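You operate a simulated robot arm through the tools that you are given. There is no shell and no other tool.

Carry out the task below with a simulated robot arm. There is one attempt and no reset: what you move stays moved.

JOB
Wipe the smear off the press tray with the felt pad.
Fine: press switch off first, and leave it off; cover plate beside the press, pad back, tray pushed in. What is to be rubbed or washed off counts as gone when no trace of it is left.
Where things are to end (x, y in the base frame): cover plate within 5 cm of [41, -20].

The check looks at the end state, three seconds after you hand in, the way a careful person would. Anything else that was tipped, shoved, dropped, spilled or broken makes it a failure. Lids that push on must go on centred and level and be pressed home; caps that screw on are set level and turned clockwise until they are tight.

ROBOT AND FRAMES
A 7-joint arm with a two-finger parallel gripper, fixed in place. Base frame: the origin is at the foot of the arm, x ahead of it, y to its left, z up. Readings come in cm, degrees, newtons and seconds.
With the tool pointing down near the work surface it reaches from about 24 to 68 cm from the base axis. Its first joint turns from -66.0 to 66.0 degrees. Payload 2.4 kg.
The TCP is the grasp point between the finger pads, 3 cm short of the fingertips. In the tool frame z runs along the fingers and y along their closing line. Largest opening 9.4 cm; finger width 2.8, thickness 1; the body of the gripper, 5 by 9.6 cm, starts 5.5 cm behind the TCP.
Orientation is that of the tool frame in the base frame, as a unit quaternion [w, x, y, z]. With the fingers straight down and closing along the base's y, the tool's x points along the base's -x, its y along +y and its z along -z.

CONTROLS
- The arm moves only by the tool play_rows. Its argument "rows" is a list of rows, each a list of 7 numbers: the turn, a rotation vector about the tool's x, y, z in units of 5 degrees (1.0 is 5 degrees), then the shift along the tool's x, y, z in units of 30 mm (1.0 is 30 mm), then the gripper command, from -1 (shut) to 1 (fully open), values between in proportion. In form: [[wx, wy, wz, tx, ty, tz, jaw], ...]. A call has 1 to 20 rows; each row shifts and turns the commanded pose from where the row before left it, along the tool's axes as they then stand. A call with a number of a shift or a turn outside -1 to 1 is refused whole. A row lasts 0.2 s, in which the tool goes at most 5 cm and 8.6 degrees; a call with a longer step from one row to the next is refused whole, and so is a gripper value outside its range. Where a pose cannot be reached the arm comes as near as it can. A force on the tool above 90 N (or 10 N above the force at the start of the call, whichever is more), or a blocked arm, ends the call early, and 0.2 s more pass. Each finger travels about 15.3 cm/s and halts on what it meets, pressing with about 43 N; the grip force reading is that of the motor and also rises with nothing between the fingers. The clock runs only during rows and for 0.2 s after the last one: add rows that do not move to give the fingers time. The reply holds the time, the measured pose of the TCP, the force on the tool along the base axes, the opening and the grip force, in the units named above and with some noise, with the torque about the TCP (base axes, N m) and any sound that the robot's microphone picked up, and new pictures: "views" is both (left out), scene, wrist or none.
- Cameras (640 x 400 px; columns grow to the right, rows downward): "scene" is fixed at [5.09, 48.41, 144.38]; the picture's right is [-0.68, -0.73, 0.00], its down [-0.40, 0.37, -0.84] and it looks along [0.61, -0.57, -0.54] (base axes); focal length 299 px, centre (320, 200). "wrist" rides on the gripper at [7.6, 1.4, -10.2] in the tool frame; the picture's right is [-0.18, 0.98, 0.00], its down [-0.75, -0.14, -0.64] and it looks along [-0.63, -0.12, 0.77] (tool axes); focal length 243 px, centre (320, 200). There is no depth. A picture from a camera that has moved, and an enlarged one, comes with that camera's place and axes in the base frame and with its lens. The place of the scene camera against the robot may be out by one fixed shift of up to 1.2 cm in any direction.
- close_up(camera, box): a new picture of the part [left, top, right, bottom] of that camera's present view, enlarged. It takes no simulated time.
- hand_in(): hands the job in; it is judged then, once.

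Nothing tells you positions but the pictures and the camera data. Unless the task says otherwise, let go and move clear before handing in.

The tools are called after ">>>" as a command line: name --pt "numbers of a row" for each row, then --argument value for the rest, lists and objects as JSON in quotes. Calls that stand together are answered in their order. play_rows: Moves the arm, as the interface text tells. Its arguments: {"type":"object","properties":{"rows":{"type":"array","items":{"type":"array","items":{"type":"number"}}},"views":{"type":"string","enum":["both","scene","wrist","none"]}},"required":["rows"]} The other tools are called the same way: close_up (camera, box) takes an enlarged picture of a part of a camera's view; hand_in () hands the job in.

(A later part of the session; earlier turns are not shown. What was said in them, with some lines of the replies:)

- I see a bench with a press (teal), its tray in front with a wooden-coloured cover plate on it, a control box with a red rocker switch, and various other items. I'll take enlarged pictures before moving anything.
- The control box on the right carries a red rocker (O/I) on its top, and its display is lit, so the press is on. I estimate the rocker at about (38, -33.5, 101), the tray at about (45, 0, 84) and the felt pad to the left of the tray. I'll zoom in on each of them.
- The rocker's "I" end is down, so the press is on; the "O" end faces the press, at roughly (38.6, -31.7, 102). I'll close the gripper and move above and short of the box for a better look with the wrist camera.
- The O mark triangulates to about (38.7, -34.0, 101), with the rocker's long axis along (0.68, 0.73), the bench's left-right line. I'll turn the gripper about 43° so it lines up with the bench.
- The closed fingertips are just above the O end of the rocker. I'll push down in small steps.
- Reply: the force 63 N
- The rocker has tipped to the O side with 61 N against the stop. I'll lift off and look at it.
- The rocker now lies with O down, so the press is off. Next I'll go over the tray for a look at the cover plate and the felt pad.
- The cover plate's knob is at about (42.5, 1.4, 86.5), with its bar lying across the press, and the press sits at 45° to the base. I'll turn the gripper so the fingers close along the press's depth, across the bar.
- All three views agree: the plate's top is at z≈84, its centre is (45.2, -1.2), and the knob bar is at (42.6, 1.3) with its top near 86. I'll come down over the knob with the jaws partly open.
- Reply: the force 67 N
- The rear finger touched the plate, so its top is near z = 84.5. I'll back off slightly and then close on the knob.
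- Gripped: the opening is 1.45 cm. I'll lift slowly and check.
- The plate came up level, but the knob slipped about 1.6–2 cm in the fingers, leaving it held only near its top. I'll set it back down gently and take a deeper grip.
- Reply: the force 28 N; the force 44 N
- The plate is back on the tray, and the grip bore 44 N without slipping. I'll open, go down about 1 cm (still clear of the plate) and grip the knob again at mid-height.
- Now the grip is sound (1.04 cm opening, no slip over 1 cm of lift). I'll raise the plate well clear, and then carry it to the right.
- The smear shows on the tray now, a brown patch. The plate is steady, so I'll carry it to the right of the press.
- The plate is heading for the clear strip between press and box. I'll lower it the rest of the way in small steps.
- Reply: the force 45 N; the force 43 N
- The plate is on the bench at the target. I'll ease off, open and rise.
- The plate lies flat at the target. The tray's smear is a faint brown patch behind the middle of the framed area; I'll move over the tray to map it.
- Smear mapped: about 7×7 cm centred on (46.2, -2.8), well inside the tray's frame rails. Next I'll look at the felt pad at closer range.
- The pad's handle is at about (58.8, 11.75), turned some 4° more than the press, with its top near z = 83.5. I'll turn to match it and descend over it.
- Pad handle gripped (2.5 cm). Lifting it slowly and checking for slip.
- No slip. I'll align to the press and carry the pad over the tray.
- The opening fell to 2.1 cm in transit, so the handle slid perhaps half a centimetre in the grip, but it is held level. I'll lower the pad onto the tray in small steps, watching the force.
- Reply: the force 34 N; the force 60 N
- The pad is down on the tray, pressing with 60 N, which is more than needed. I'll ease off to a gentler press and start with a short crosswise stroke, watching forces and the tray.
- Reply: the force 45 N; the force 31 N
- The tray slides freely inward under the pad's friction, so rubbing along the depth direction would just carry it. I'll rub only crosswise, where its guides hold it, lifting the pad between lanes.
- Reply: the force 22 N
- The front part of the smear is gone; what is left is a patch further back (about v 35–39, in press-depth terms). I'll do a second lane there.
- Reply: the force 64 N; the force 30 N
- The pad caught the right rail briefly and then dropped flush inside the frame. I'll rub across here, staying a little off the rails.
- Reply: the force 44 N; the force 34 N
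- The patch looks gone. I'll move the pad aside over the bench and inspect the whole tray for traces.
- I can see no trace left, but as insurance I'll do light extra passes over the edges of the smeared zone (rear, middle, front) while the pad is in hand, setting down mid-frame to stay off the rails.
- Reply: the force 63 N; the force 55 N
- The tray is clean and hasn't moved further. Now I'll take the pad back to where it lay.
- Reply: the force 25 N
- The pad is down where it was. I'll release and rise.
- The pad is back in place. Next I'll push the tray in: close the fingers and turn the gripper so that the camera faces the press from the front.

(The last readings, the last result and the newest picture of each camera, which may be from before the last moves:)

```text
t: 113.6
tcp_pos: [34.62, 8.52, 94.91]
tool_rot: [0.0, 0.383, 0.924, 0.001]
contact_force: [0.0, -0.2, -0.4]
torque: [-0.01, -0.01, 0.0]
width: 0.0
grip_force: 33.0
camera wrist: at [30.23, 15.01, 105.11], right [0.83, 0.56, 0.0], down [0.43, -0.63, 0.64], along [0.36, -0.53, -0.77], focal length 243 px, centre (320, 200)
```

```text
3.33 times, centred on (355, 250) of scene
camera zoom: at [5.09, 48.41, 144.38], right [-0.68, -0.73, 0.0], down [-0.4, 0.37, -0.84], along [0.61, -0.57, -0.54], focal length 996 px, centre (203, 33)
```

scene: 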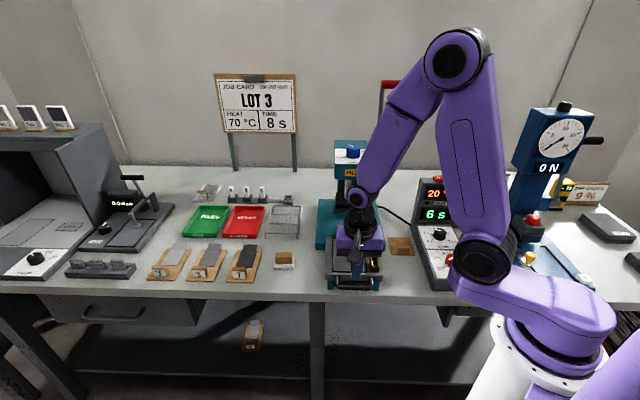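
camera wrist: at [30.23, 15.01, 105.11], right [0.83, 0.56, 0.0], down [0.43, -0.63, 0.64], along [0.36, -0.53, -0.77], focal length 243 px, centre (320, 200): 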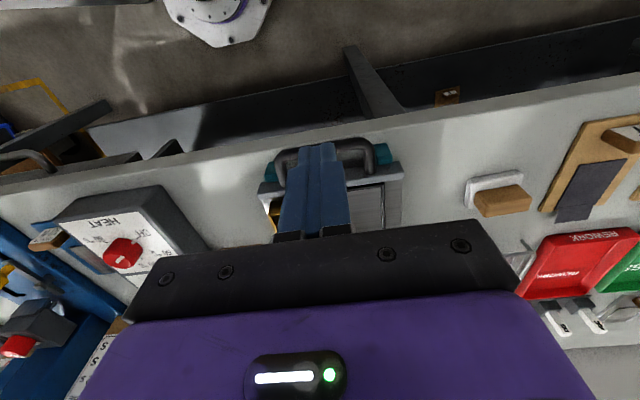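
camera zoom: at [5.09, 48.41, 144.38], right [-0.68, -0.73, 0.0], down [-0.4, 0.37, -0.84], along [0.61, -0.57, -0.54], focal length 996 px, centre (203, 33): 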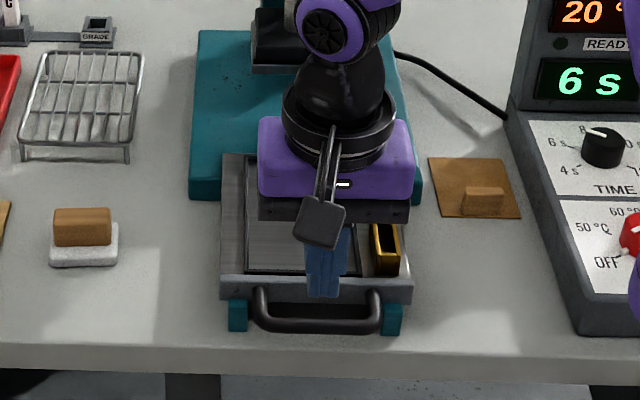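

The fingers are just in front of the handle bar. I'll lower them to bar height.

>>> play_rows --pt "0 0 0 0 0 0.6 -1" --pt "0 0 0 0 0 0.7 -1" --pt "0 0 0 0 0 0.7 -1" --pt "0 0 0 0 0 0.7 -1" --pt "0 0 0 0 0 0.5 -1" --pt "0 0 0 0 0 0 -1"

>>> close_up --camera "wrist" --box '[200, 40, 440, 220]'

>>> close_up --camera "scene" --box '[310, 190, 400, 310]'

```text
t: 115.0
tcp_pos: [34.63, 8.48, 85.15]
tool_rot: [0.0, 0.382, 0.924, 0.0]
contact_force: [0.1, 1.6, -0.8]
torque: [0.0, -0.02, -0.01]
width: 0.01
grip_force: 32.9
camera wrist: at [30.2, 15.01, 95.49], right [0.83, 0.56, 0.0], down [0.43, -0.63, 0.64], along [0.36, -0.53, -0.77], focal length 243 px, centre (320, 200)
```

scene: 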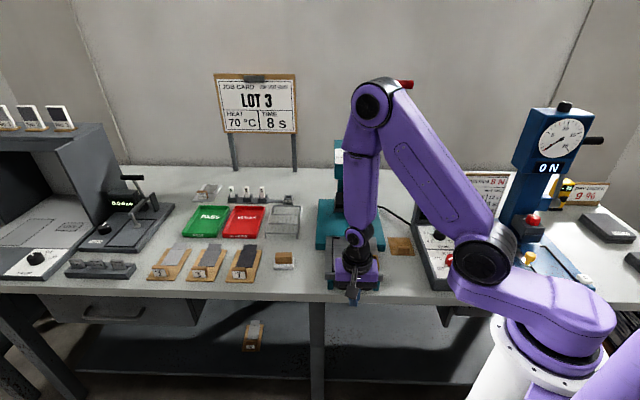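
wrist: 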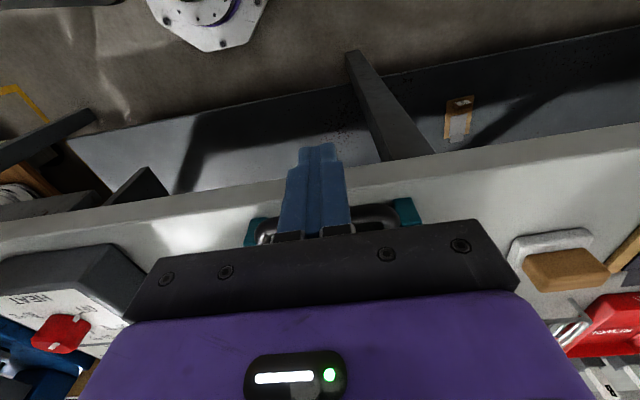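

```text
2.22 times, centred on (320, 130) of wrist
camera zoom: at [30.2, 15.01, 95.49], right [0.83, 0.56, 0.0], down [0.43, -0.63, 0.64], along [0.36, -0.53, -0.77], focal length 539 px, centre (320, 356)
```

zoom: 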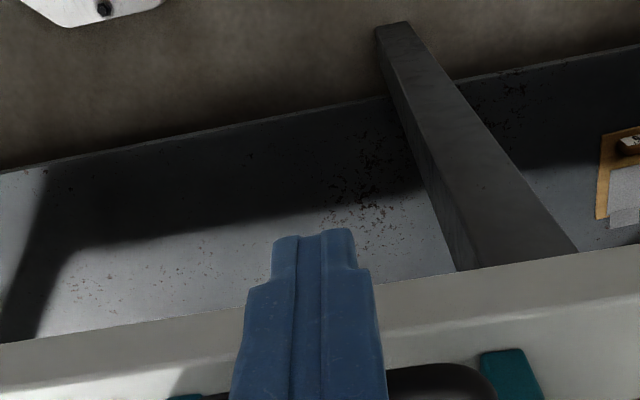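

```text
3.33 times, centred on (355, 250) of scene
camera zoom: at [5.09, 48.41, 144.38], right [-0.68, -0.73, 0.0], down [-0.4, 0.37, -0.84], along [0.61, -0.57, -0.54], focal length 996 px, centre (203, 33)
```

zoom: 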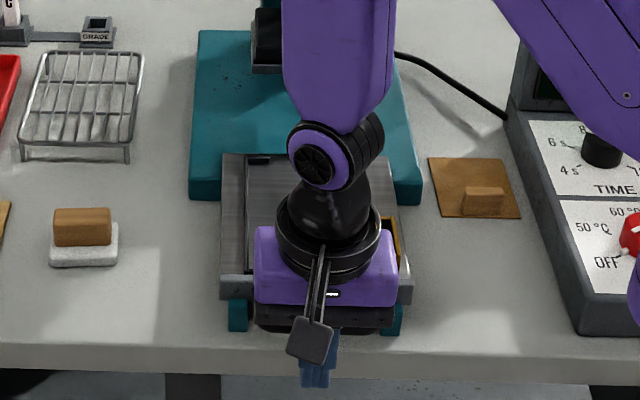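

>>> play_rows --pt "0 0 0 -0.2 0 0 -1" --pt "0 0 0 -0.2 0 0 -1" --pt "0 0 0 -0.2 0 0 -1" --pt "0 0 0 -0.2 0 0 -1" --pt "0 0 0 -0.2 0 0 -1" --pt "0 0 0 0 0 0 -1"

>>> close_up --camera "wrist" --box '[200, 80, 440, 260]'

>>> close_up --camera "scene" --box '[310, 190, 400, 310]'

```text
t: 116.4
tcp_pos: [36.71, 6.44, 85.22]
tool_rot: [-0.001, 0.382, 0.924, 0.0]
contact_force: [-0.1, 0.8, -0.5]
torque: [-0.03, 0.01, -0.01]
width: 0.0
grip_force: 33.2
camera wrist: at [32.33, 12.86, 95.54], right [0.83, 0.56, 0.0], down [0.43, -0.63, 0.64], along [0.36, -0.53, -0.77], focal length 243 px, centre (320, 200)
```

scene: 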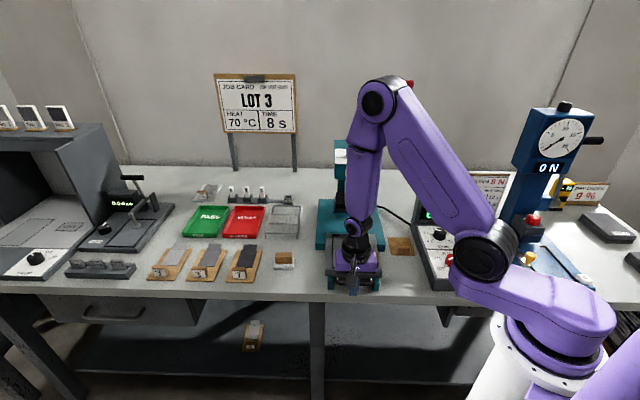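
wrist: 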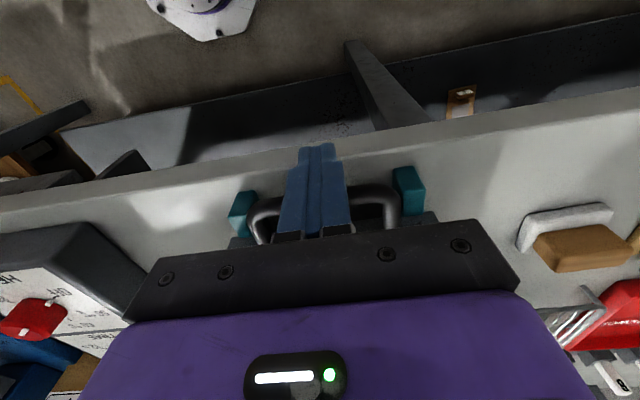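

```text
2.22 times, centred on (320, 170) of wrist
camera zoom: at [32.33, 12.86, 95.54], right [0.83, 0.56, 0.0], down [0.43, -0.63, 0.64], along [0.36, -0.53, -0.77], focal length 539 px, centre (320, 267)
```

zoom: 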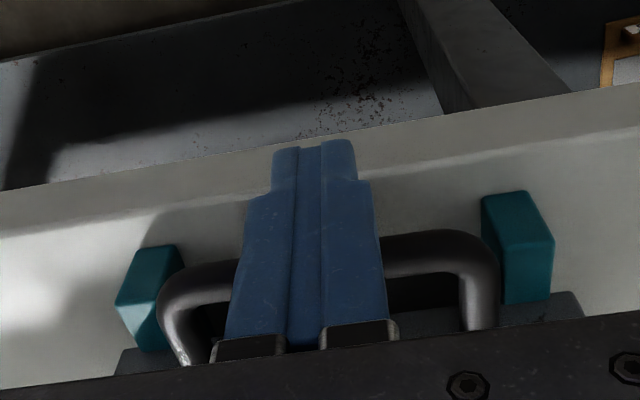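

```text
3.33 times, centred on (355, 250) of scene
camera zoom: at [5.09, 48.41, 144.38], right [-0.68, -0.73, 0.0], down [-0.4, 0.37, -0.84], along [0.61, -0.57, -0.54], focal length 996 px, centre (203, 33)
```

zoom: 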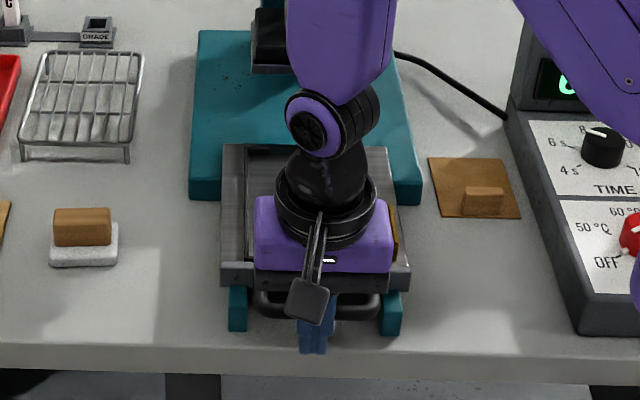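

The tray is sliding in easily. I'll keep pushing.

>>> play_rows --pt "0 0 0 -0.25 0 0 -1" --pt "0 0 0 -0.25 0 0 -1" --pt "0 0 0 -0.25 0 0 -1" --pt "0 0 0 -0.25 0 0 -1" --pt "0 0 0 -0.25 0 0 -1" --pt "0 0 0 -0.25 0 0 -1" --pt "0 0 0 0 0 0 -1"

>>> close_up --camera "wrist" --box '[200, 80, 440, 260]'

>>> close_up --camera "scene" --box '[310, 150, 400, 310]'

```text
t: 118.0
tcp_pos: [39.91, 3.26, 85.26]
tool_rot: [0.0, 0.383, 0.924, 0.0]
contact_force: [-0.1, -0.2, -0.7]
torque: [-0.02, 0.03, -0.01]
width: 0.0
grip_force: 32.8
camera wrist: at [35.51, 9.72, 95.55], right [0.83, 0.56, 0.0], down [0.43, -0.63, 0.64], along [0.36, -0.53, -0.77], focal length 243 px, centre (320, 200)
```

scene: 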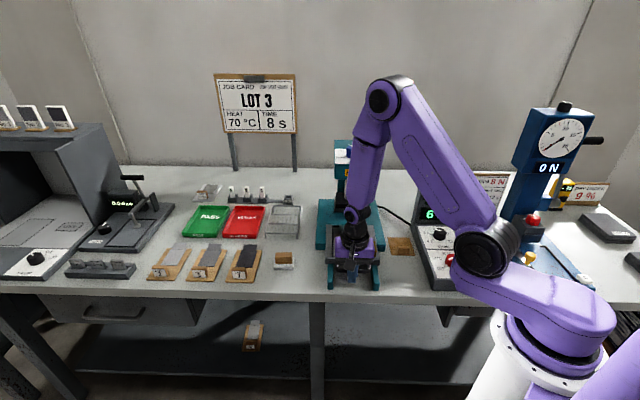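
wrist: 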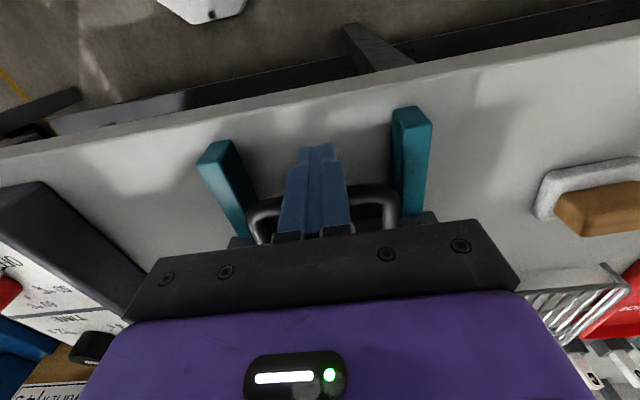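

```text
2.22 times, centred on (320, 170) of wrist
camera zoom: at [35.51, 9.72, 95.55], right [0.83, 0.56, 0.0], down [0.43, -0.63, 0.64], along [0.36, -0.53, -0.77], focal length 539 px, centre (320, 267)
```

zoom: 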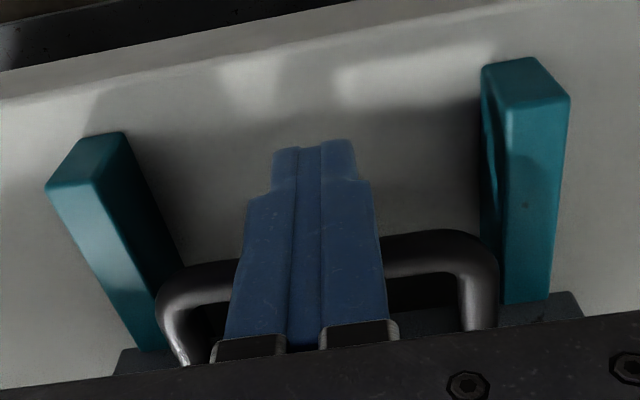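

```text
2.50 times, centred on (355, 230) of scene
camera zoom: at [5.09, 48.41, 144.38], right [-0.68, -0.73, 0.0], down [-0.4, 0.37, -0.84], along [0.61, -0.57, -0.54], focal length 747 px, centre (232, 125)
```

zoom: 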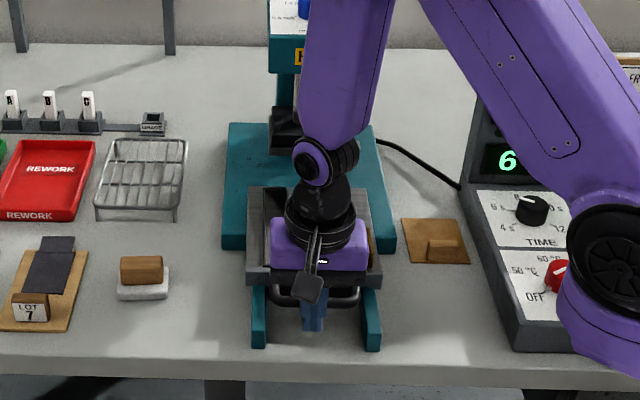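

>>> play_rows --pt "0 0 0 -0.25 0 0 -1" --pt "0 0 0 -0.25 0 0 -1" --pt "0 0 0 -0.25 0 0 -1" --pt "0 0 0 -0.25 0 0 -1" --pt "0 0 0 -0.25 0 0 -1" --pt "0 0 0 -0.25 0 0 -1" --pt "0 0 0 0 0 0 -1"

>>> close_up --camera "wrist" --box '[200, 80, 440, 260]'

>>> close_up --camera "scene" --box '[310, 150, 400, 310]'

```text
t: 119.6
tcp_pos: [43.04, 0.06, 85.34]
tool_rot: [0.001, 0.383, 0.924, 0.001]
contact_force: [-0.4, 0.1, 0.1]
torque: [0.0, -0.03, 0.01]
width: 0.0
grip_force: 32.4
camera wrist: at [38.69, 6.53, 95.57], right [0.83, 0.56, 0.0], down [0.43, -0.63, 0.64], along [0.36, -0.53, -0.77], focal length 243 px, centre (320, 200)
```

scene: 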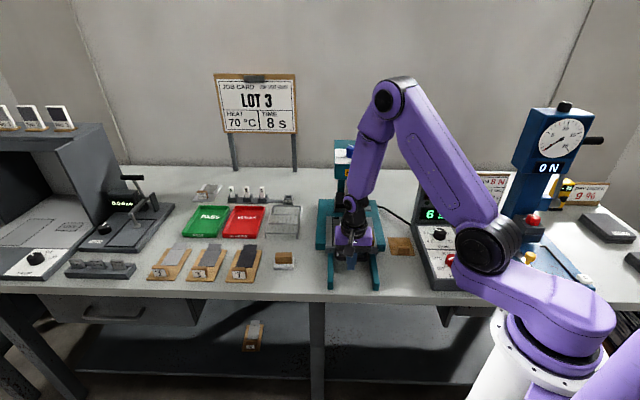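
wrist: 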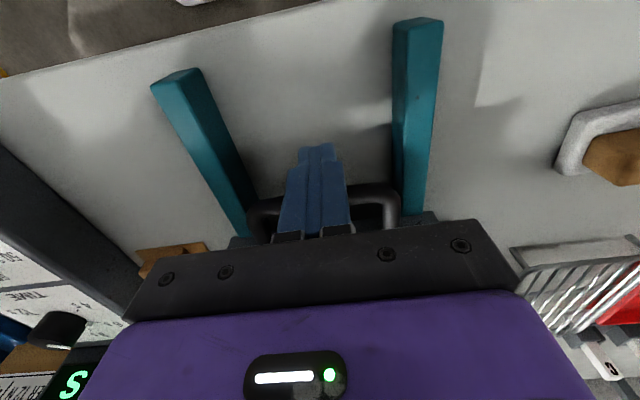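

```text
2.22 times, centred on (320, 170) of wrist
camera zoom: at [38.69, 6.53, 95.57], right [0.83, 0.56, 0.0], down [0.43, -0.63, 0.64], along [0.36, -0.53, -0.77], focal length 539 px, centre (320, 267)
```

zoom: 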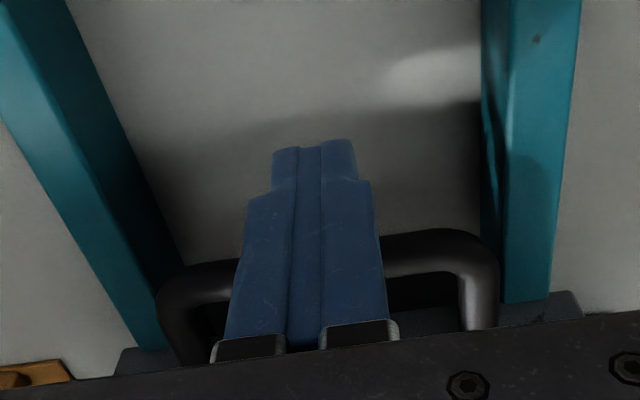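

```text
2.50 times, centred on (355, 230) of scene
camera zoom: at [5.09, 48.41, 144.38], right [-0.68, -0.73, 0.0], down [-0.4, 0.37, -0.84], along [0.61, -0.57, -0.54], focal length 747 px, centre (232, 125)
```

zoom: 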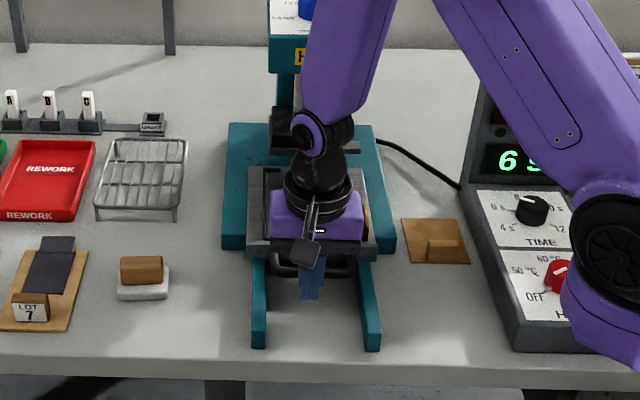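

>>> play_rows --pt "0 0 0 -0.25 0 0 -1" --pt "0 0 0 -0.25 0 0 -1" --pt "0 0 0 -0.25 0 0 -1" --pt "0 0 0 -0.2 0 0 -1" --pt "0 0 0 0 0 0 -1"

>>> close_up --camera "wrist" --box '[200, 80, 440, 260]'

>>> close_up --camera "scene" --box '[310, 150, 400, 310]'

```text
t: 120.8
tcp_pos: [45.03, -1.95, 85.37]
tool_rot: [-0.001, 0.383, 0.924, -0.001]
contact_force: [0.2, 0.9, 0.1]
torque: [-0.04, 0.02, -0.03]
width: 0.02
grip_force: 32.9
camera wrist: at [40.69, 4.51, 95.55], right [0.83, 0.56, 0.0], down [0.43, -0.63, 0.64], along [0.36, -0.53, -0.77], focal length 243 px, centre (320, 200)
```

scene: 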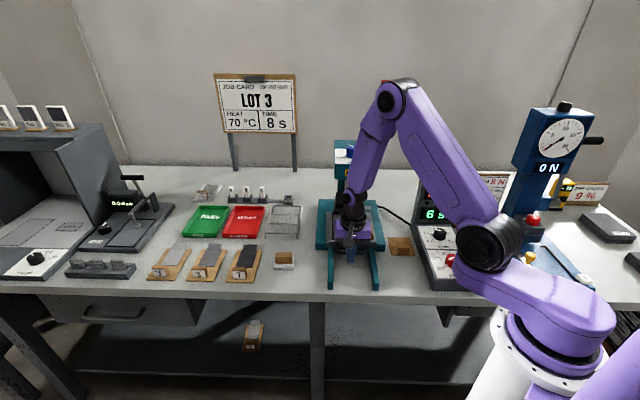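
wrist: 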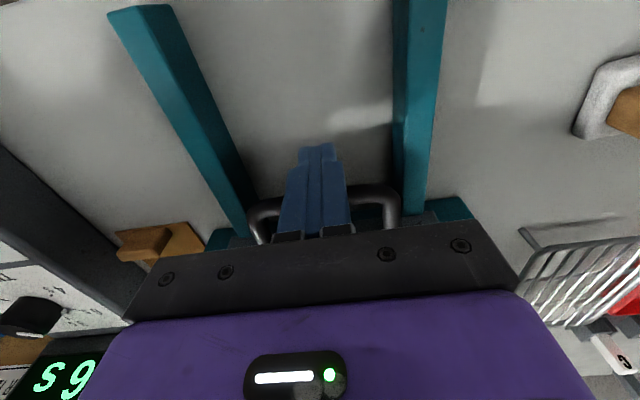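

```text
2.22 times, centred on (320, 170) of wrist
camera zoom: at [40.69, 4.51, 95.55], right [0.83, 0.56, 0.0], down [0.43, -0.63, 0.64], along [0.36, -0.53, -0.77], focal length 539 px, centre (320, 267)
```

zoom: 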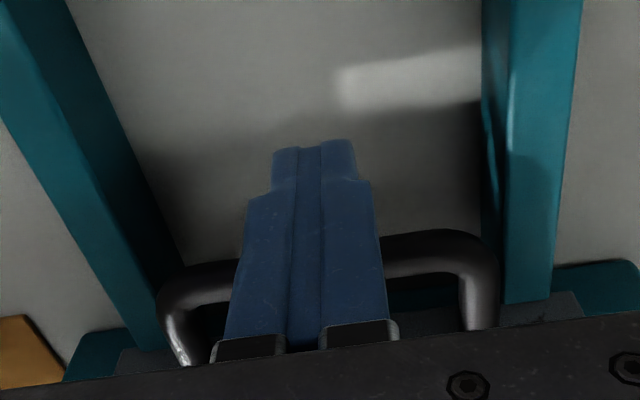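

```text
2.50 times, centred on (355, 230) of scene
camera zoom: at [5.09, 48.41, 144.38], right [-0.68, -0.73, 0.0], down [-0.4, 0.37, -0.84], along [0.61, -0.57, -0.54], focal length 747 px, centre (232, 125)
```

zoom: 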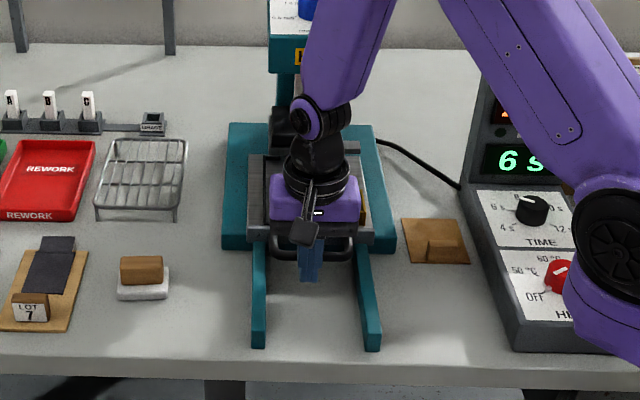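

>>> play_rows --pt "0 0 0 -0.2 0 0 -1" --pt "0 0 0 -0.2 0 0 -1" --pt "0 0 0 -0.2 0 0 -1" --pt "0 0 0 -0.2 0 0 -1" --pt "0 0 0 0 0 0 -1"

>>> close_up --camera "scene" --box '[310, 150, 400, 310]'

```text
t: 122.0
tcp_pos: [46.81, -3.71, 85.34]
tool_rot: [0.0, 0.383, 0.924, 0.0]
contact_force: [0.2, 0.8, 0.3]
torque: [-0.01, 0.01, 0.02]
width: 0.0
grip_force: 32.9
camera wrist: at [42.43, 2.78, 95.57], right [0.83, 0.56, 0.0], down [0.43, -0.63, 0.64], along [0.36, -0.53, -0.77], focal length 243 px, centre (320, 200)
```

scene: 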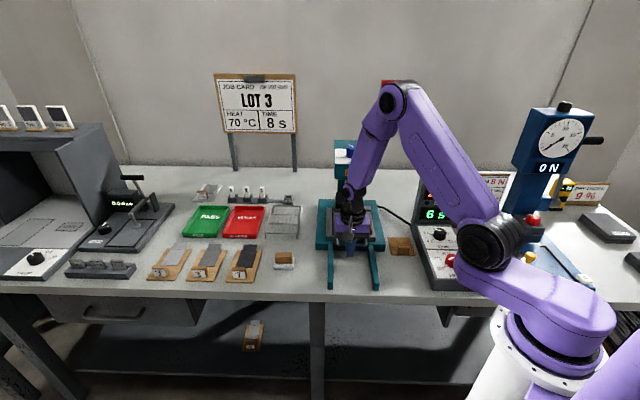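
wrist: 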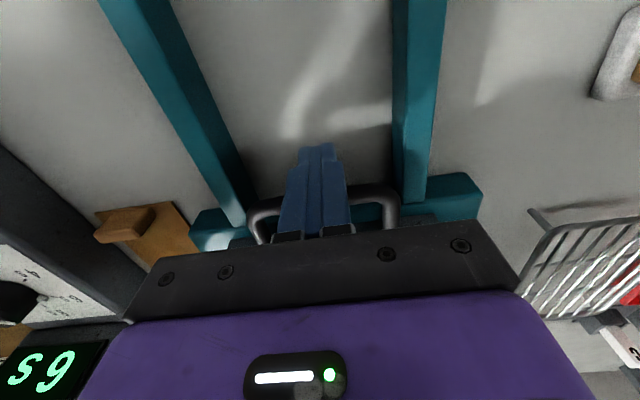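

```text
2.50 times, centred on (355, 230) of scene
camera zoom: at [5.09, 48.41, 144.38], right [-0.68, -0.73, 0.0], down [-0.4, 0.37, -0.84], along [0.61, -0.57, -0.54], focal length 747 px, centre (232, 125)
```

zoom: 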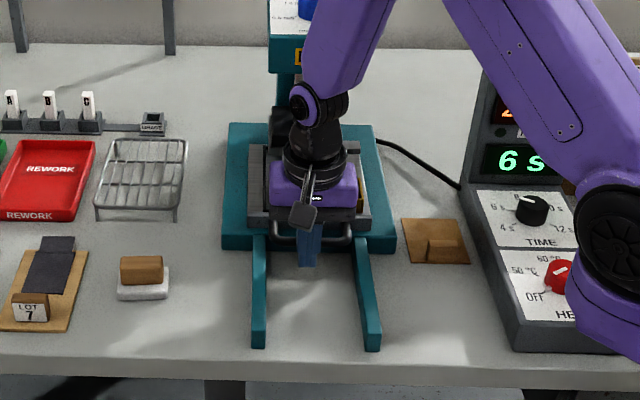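

The fingertips are nearing the teal base's front edge at about the same height, so I'll raise them slightly (still against the bar) and continue pushing gently.

>>> play_rows --pt "0 0 0 0 0 -0.2 -1" --pt "0 0 0 -0.2 0 0 -1" --pt "0 0 0 -0.2 0 0 -1" --pt "0 0 0 0 0 0 -1"

>>> close_up --camera "wrist" --box '[200, 80, 440, 260]'

>>> close_up --camera "scene" --box '[310, 170, 400, 280]'

```text
t: 123.0
tcp_pos: [47.0, -3.88, 85.79]
tool_rot: [-0.012, 0.377, 0.926, -0.002]
contact_force: [-30.9, 45.9, 12.8]
torque: [1.11, 0.06, 0.15]
width: 0.0
grip_force: 33.3
camera wrist: at [42.7, 2.62, 96.17], right [0.82, 0.57, -0.02], down [0.45, -0.63, 0.63], along [0.35, -0.52, -0.78], focal length 243 px, centre (320, 200)
```

scene: 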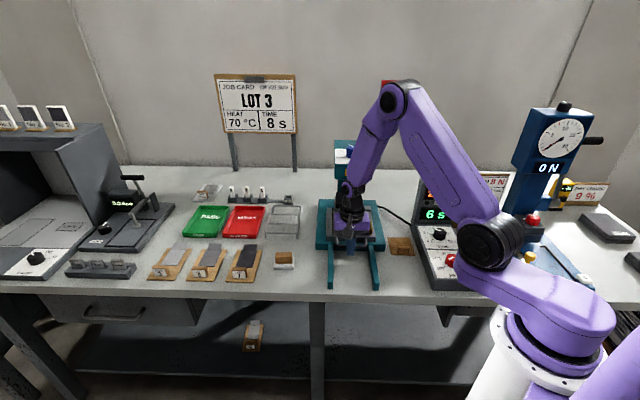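
wrist: 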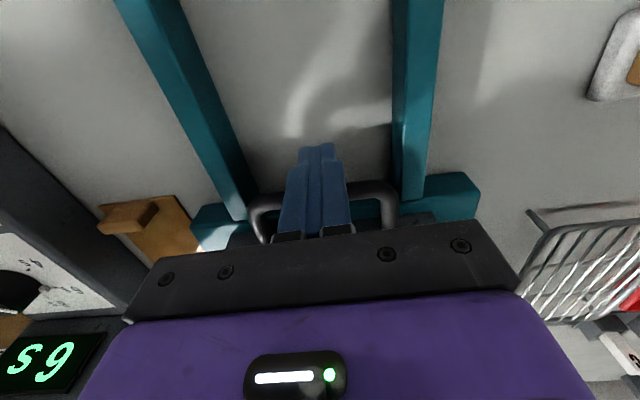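

```text
2.22 times, centred on (320, 170) of wrist
camera zoom: at [42.7, 2.62, 96.17], right [0.82, 0.57, -0.02], down [0.45, -0.63, 0.63], along [0.35, -0.52, -0.78], focal length 539 px, centre (320, 267)
```

zoom: 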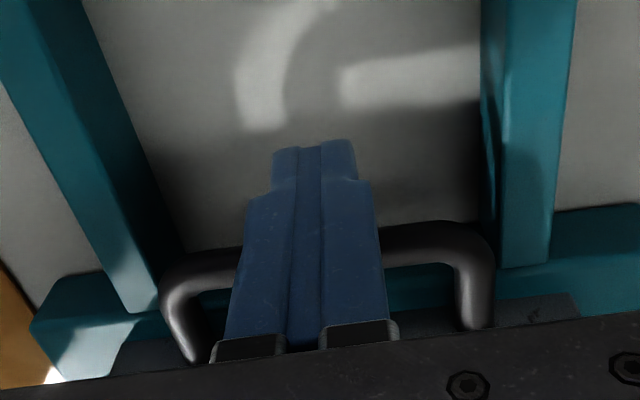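

```text
3.64 times, centred on (355, 225) of scene
camera zoom: at [4.99, 48.52, 144.35], right [-0.68, -0.73, 0.0], down [-0.4, 0.37, -0.84], along [0.61, -0.57, -0.54], focal length 1086 px, centre (193, 109)
```

zoom: 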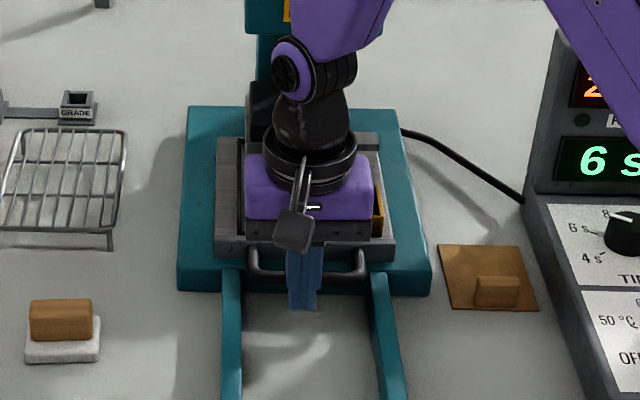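

Resistance has come up to about 55 N, so the tray seems to be at its stop after roughly 17 cm of travel. I'll back off and look.

>>> play_rows --pt "0 0 0 0.4 0 0 -1" --pt "0 0 0 0.4 0 0 -1" --pt "0 0 0 0.4 0 0 -1" --pt "0 0 0 0.5 0 -0.5 -1" --pt "0 0 0 0.5 0 -0.8 -1" --pt "0 0 0 0.5 0 -0.8 -1" --pt "0 0 0 0.5 0 -0.8 -1" --pt "0 0 0 0.5 0 -0.8 -1" --pt "0 0 0 0.5 0 -0.8 -1" --pt "0 0 0 0 0 0 -1"

>>> close_up --camera "scene" --box '[310, 150, 400, 260]'

>>> close_up --camera "wrist" --box '[180, 60, 460, 240]'

```text
t: 125.2
tcp_pos: [38.64, 4.65, 99.36]
tool_rot: [0.0, 0.383, 0.924, 0.0]
contact_force: [-0.2, 0.4, 0.3]
torque: [-0.01, 0.02, 0.02]
width: 0.03
grip_force: 32.9
camera wrist: at [34.34, 10.96, 109.64], right [0.82, 0.57, 0.0], down [0.43, -0.63, 0.64], along [0.36, -0.53, -0.77], focal length 243 px, centre (320, 200)
```

scene: 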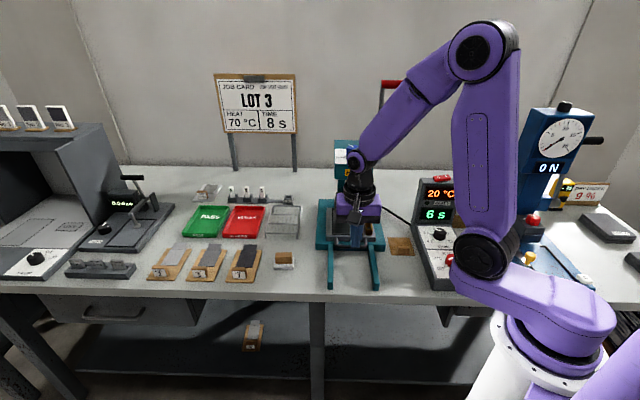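
wrist: 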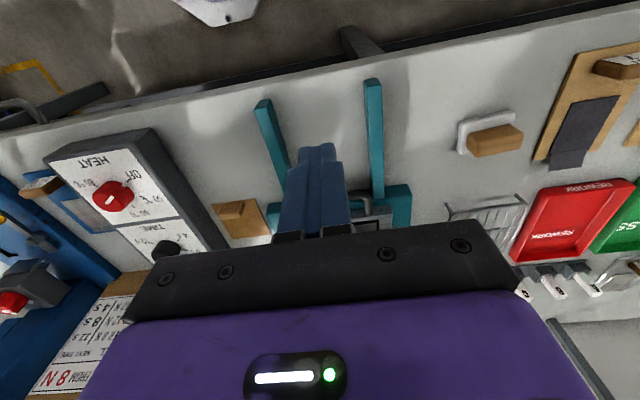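

```text
3.64 times, centred on (355, 205) of scene
camera zoom: at [5.09, 48.41, 144.38], right [-0.68, -0.73, 0.0], down [-0.4, 0.37, -0.84], along [0.61, -0.57, -0.54], focal length 1086 px, centre (193, 182)
```

zoom: 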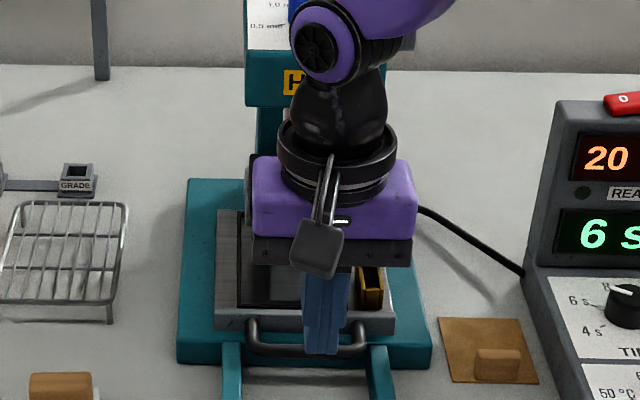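

```text
2.22 times, centred on (320, 150) of wrist
camera zoom: at [34.34, 10.96, 109.64], right [0.82, 0.57, 0.0], down [0.43, -0.63, 0.64], along [0.36, -0.53, -0.77], focal length 539 px, centre (320, 311)
```

zoom: 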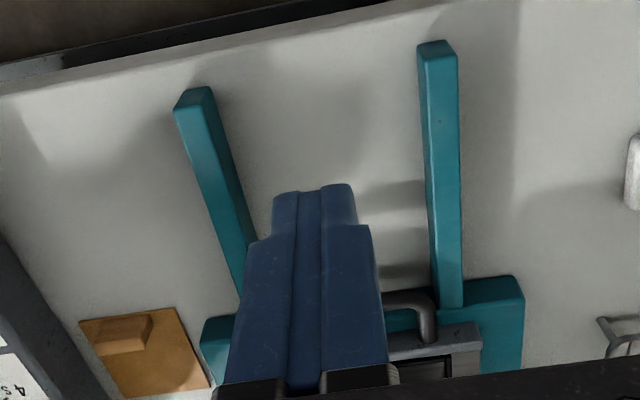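

>>> play_rows --pt "0 0 0 0 0 -1 -1" --pt "0 0 0 0 0 -1 -1" --pt "0 0 0 0 0 -1 -1" --pt "0 0 0 0 0 -1 -1" --pt "0 0 0 0 0 -1 -1" --pt "0 0 0 0 0 -1 -1" --pt "0 0 0 -0.85 -0.95 0 -1" --pt "0 0 0 -0.85 -0.95 0 -1" --pt "0 0 0 -0.85 -0.95 0 -1" --pt "0 0 0 -0.85 -0.95 0 -1" --pt "0 0 0 -0.85 -0.95 0 -1" --pt "0 0 0 -0.85 -0.95 0 -1" --pt "0 0 0 -0.85 -0.95 0 -1" --pt "0 0 0 0 0 0 -1"

>>> close_up --camera "scene" --box '[300, 130, 400, 300]'

>>> close_up --camera "scene" --box '[325, 190, 375, 250]'

```text
t: 128.2
tcp_pos: [37.16, -22.28, 117.47]
tool_rot: [-0.001, 0.383, 0.924, 0.0]
contact_force: [0.0, 0.6, -0.1]
torque: [0.01, 0.02, 0.01]
width: 0.0
grip_force: 33.1
camera wrist: at [32.74, -15.87, 127.68], right [0.83, 0.56, 0.0], down [0.43, -0.63, 0.64], along [0.36, -0.53, -0.77], focal length 243 px, centre (320, 200)
```

scene: 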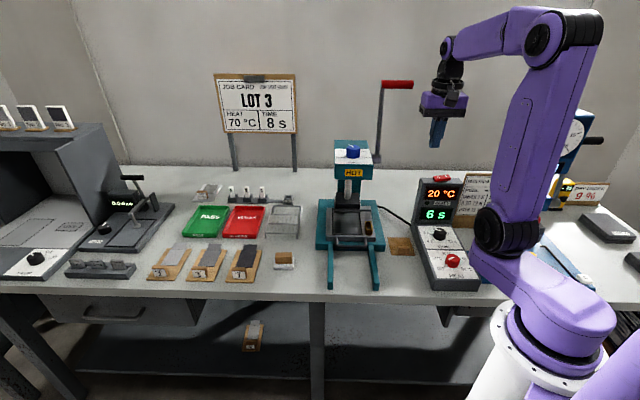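
wrist: 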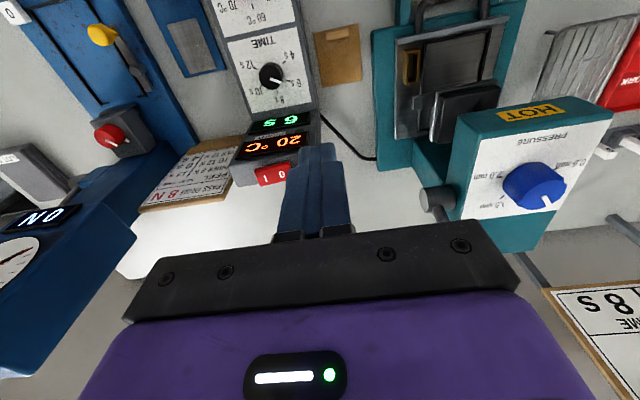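

```text
2.35 times, centred on (350, 215) of scene
camera zoom: at [5.09, 48.4, 144.38], right [-0.68, -0.73, 0.0], down [-0.4, 0.37, -0.84], along [0.61, -0.57, -0.54], focal length 703 px, centre (249, 165)
```

zoom: 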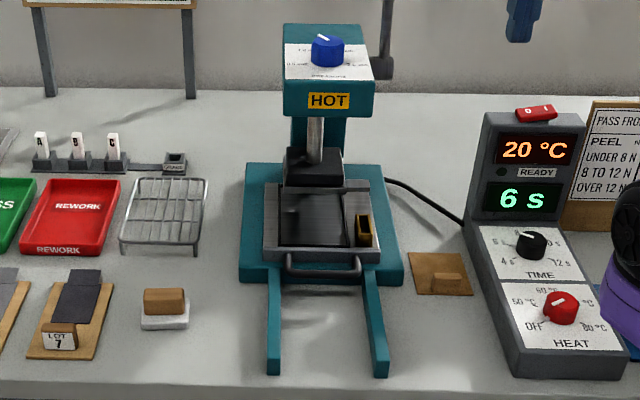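

```text
6.67 times, centred on (350, 220) of scene
camera zoom: at [5.09, 48.4, 144.38], right [-0.68, -0.73, 0.0], down [-0.4, 0.37, -0.84], along [0.61, -0.57, -0.54], focal length 1992 px, centre (120, 67)
```

zoom: 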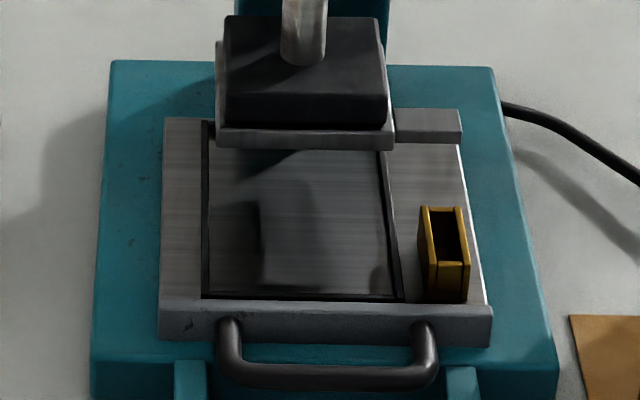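

>>> close_up --camera "wrist" --box '[360, 0, 560, 160]'

>>> close_up --camera "scene" --box '[330, 160, 375, 220]'

```text
2.50 times, centred on (460, 80) of wrist
camera zoom: at [32.74, -15.87, 127.68], right [0.83, 0.56, 0.0], down [0.43, -0.63, 0.64], along [0.36, -0.53, -0.77], focal length 606 px, centre (-30, 500)
```

zoom: 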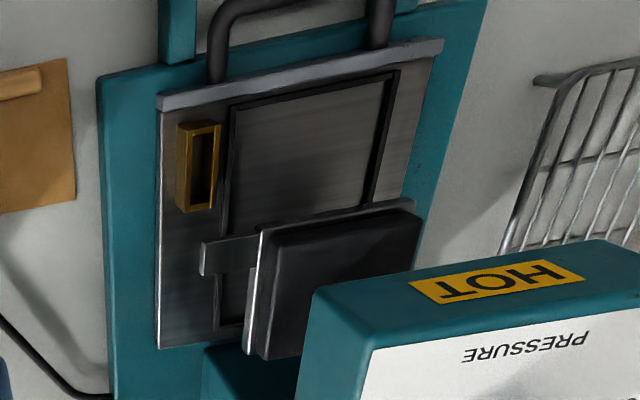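

```text
6.67 times, centred on (352, 190) of scene
camera zoom: at [5.09, 48.4, 144.38], right [-0.68, -0.73, 0.0], down [-0.4, 0.37, -0.84], along [0.61, -0.57, -0.54], focal length 1992 px, centre (103, 267)
```

zoom: 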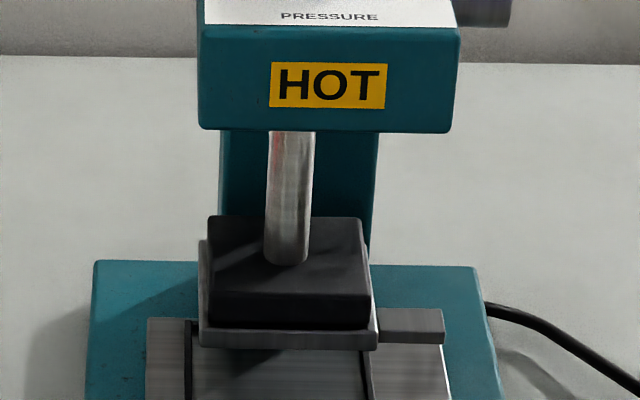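

>>> close_up --camera "scene" --box '[334, 205, 374, 250]'

>>> close_up --camera "wrist" --box '[400, 10, 510, 140]'

>>> close_up --camera "scene" --box '[420, 168, 468, 198]'

>>> close_up --camera "scene" --box '[0, 90, 320, 300]'

```text
8.89 times, centred on (354, 228) of scene
camera zoom: at [5.09, 48.4, 144.38], right [-0.68, -0.73, 0.0], down [-0.4, 0.37, -0.84], along [0.61, -0.57, -0.54], focal length 2656 px, centre (18, -44)
```

zoom: 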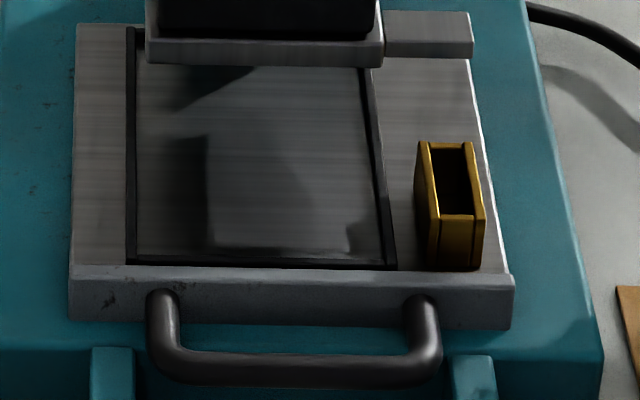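

```text
3.08 times, centred on (455, 75) of wrist
camera zoom: at [32.74, -15.87, 127.68], right [0.83, 0.56, 0.0], down [0.43, -0.63, 0.64], along [0.36, -0.53, -0.77], focal length 746 px, centre (-95, 585)
```

zoom: 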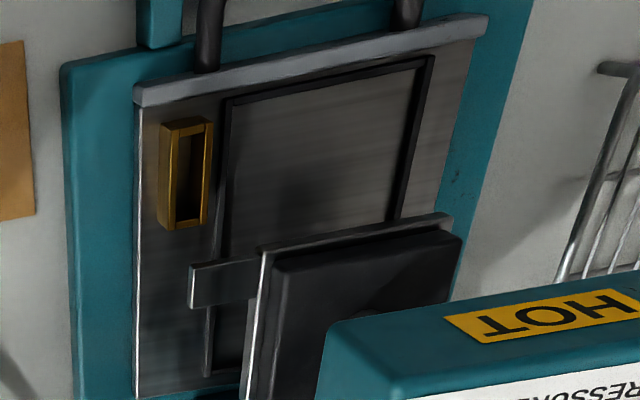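

```text
13.33 times, centred on (444, 183) of scene
camera zoom: at [5.09, 48.4, 144.38], right [-0.68, -0.73, 0.0], down [-0.4, 0.37, -0.84], along [0.61, -0.57, -0.54], focal length 3984 px, centre (-1333, 427)
```

zoom: 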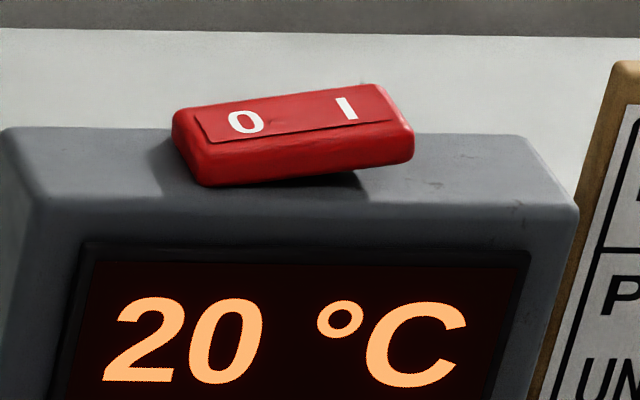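

```text
1.90 times, centred on (160, 195) of scene
camera zoom: at [5.09, 48.4, 144.38], right [-0.68, -0.73, 0.0], down [-0.4, 0.37, -0.84], along [0.61, -0.57, -0.54], focal length 569 px, centre (625, 210)
```

zoom: 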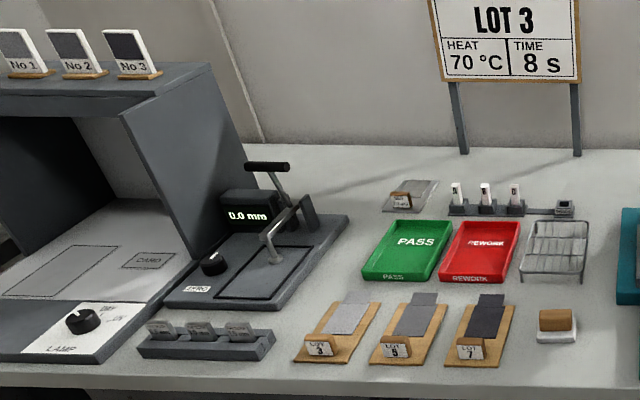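

The tray sits against the press column, its surface is clean, and the rocker shows O down. The cover plate lies beside the press at about (40.4, -20.6), the pad is back in its place, and the arm is clear of everything. I'm handing the job in.

>>> hand_in

```text
The job is handed in.
```

I've handed the job in, with every step done as far as I could check from the pictures:

- **Switch:** the red rocker on the control box was pressed to O before anything else was touched, and it is still at O. The temperature and time displays stayed lit.
- **Cover plate:** it lies flat between the press and the control box, at about (40.4, -20.6). That is well within 5 cm of the target.
- **Smear:** I rubbed it off with the felt pad, then went over the area again. Close-up pictures taken before the tray went in showed no trace left.
- **Felt pad:** it is back where it was, to within a few millimetres by the scene camera.
- **Tray:** it is pushed in about 17 cm, until it met firm resistance. The pictures show its back edge at the press column.

- **Slips:** on the first lift, the cover plate's knob slipped in the fingers. I set the plate back on the tray and took a firmer grip before moving it. The pad also caught a tray rail briefly during wiping.

I saw nothing knocked over, dropped or marked. The arm is clear of the press.
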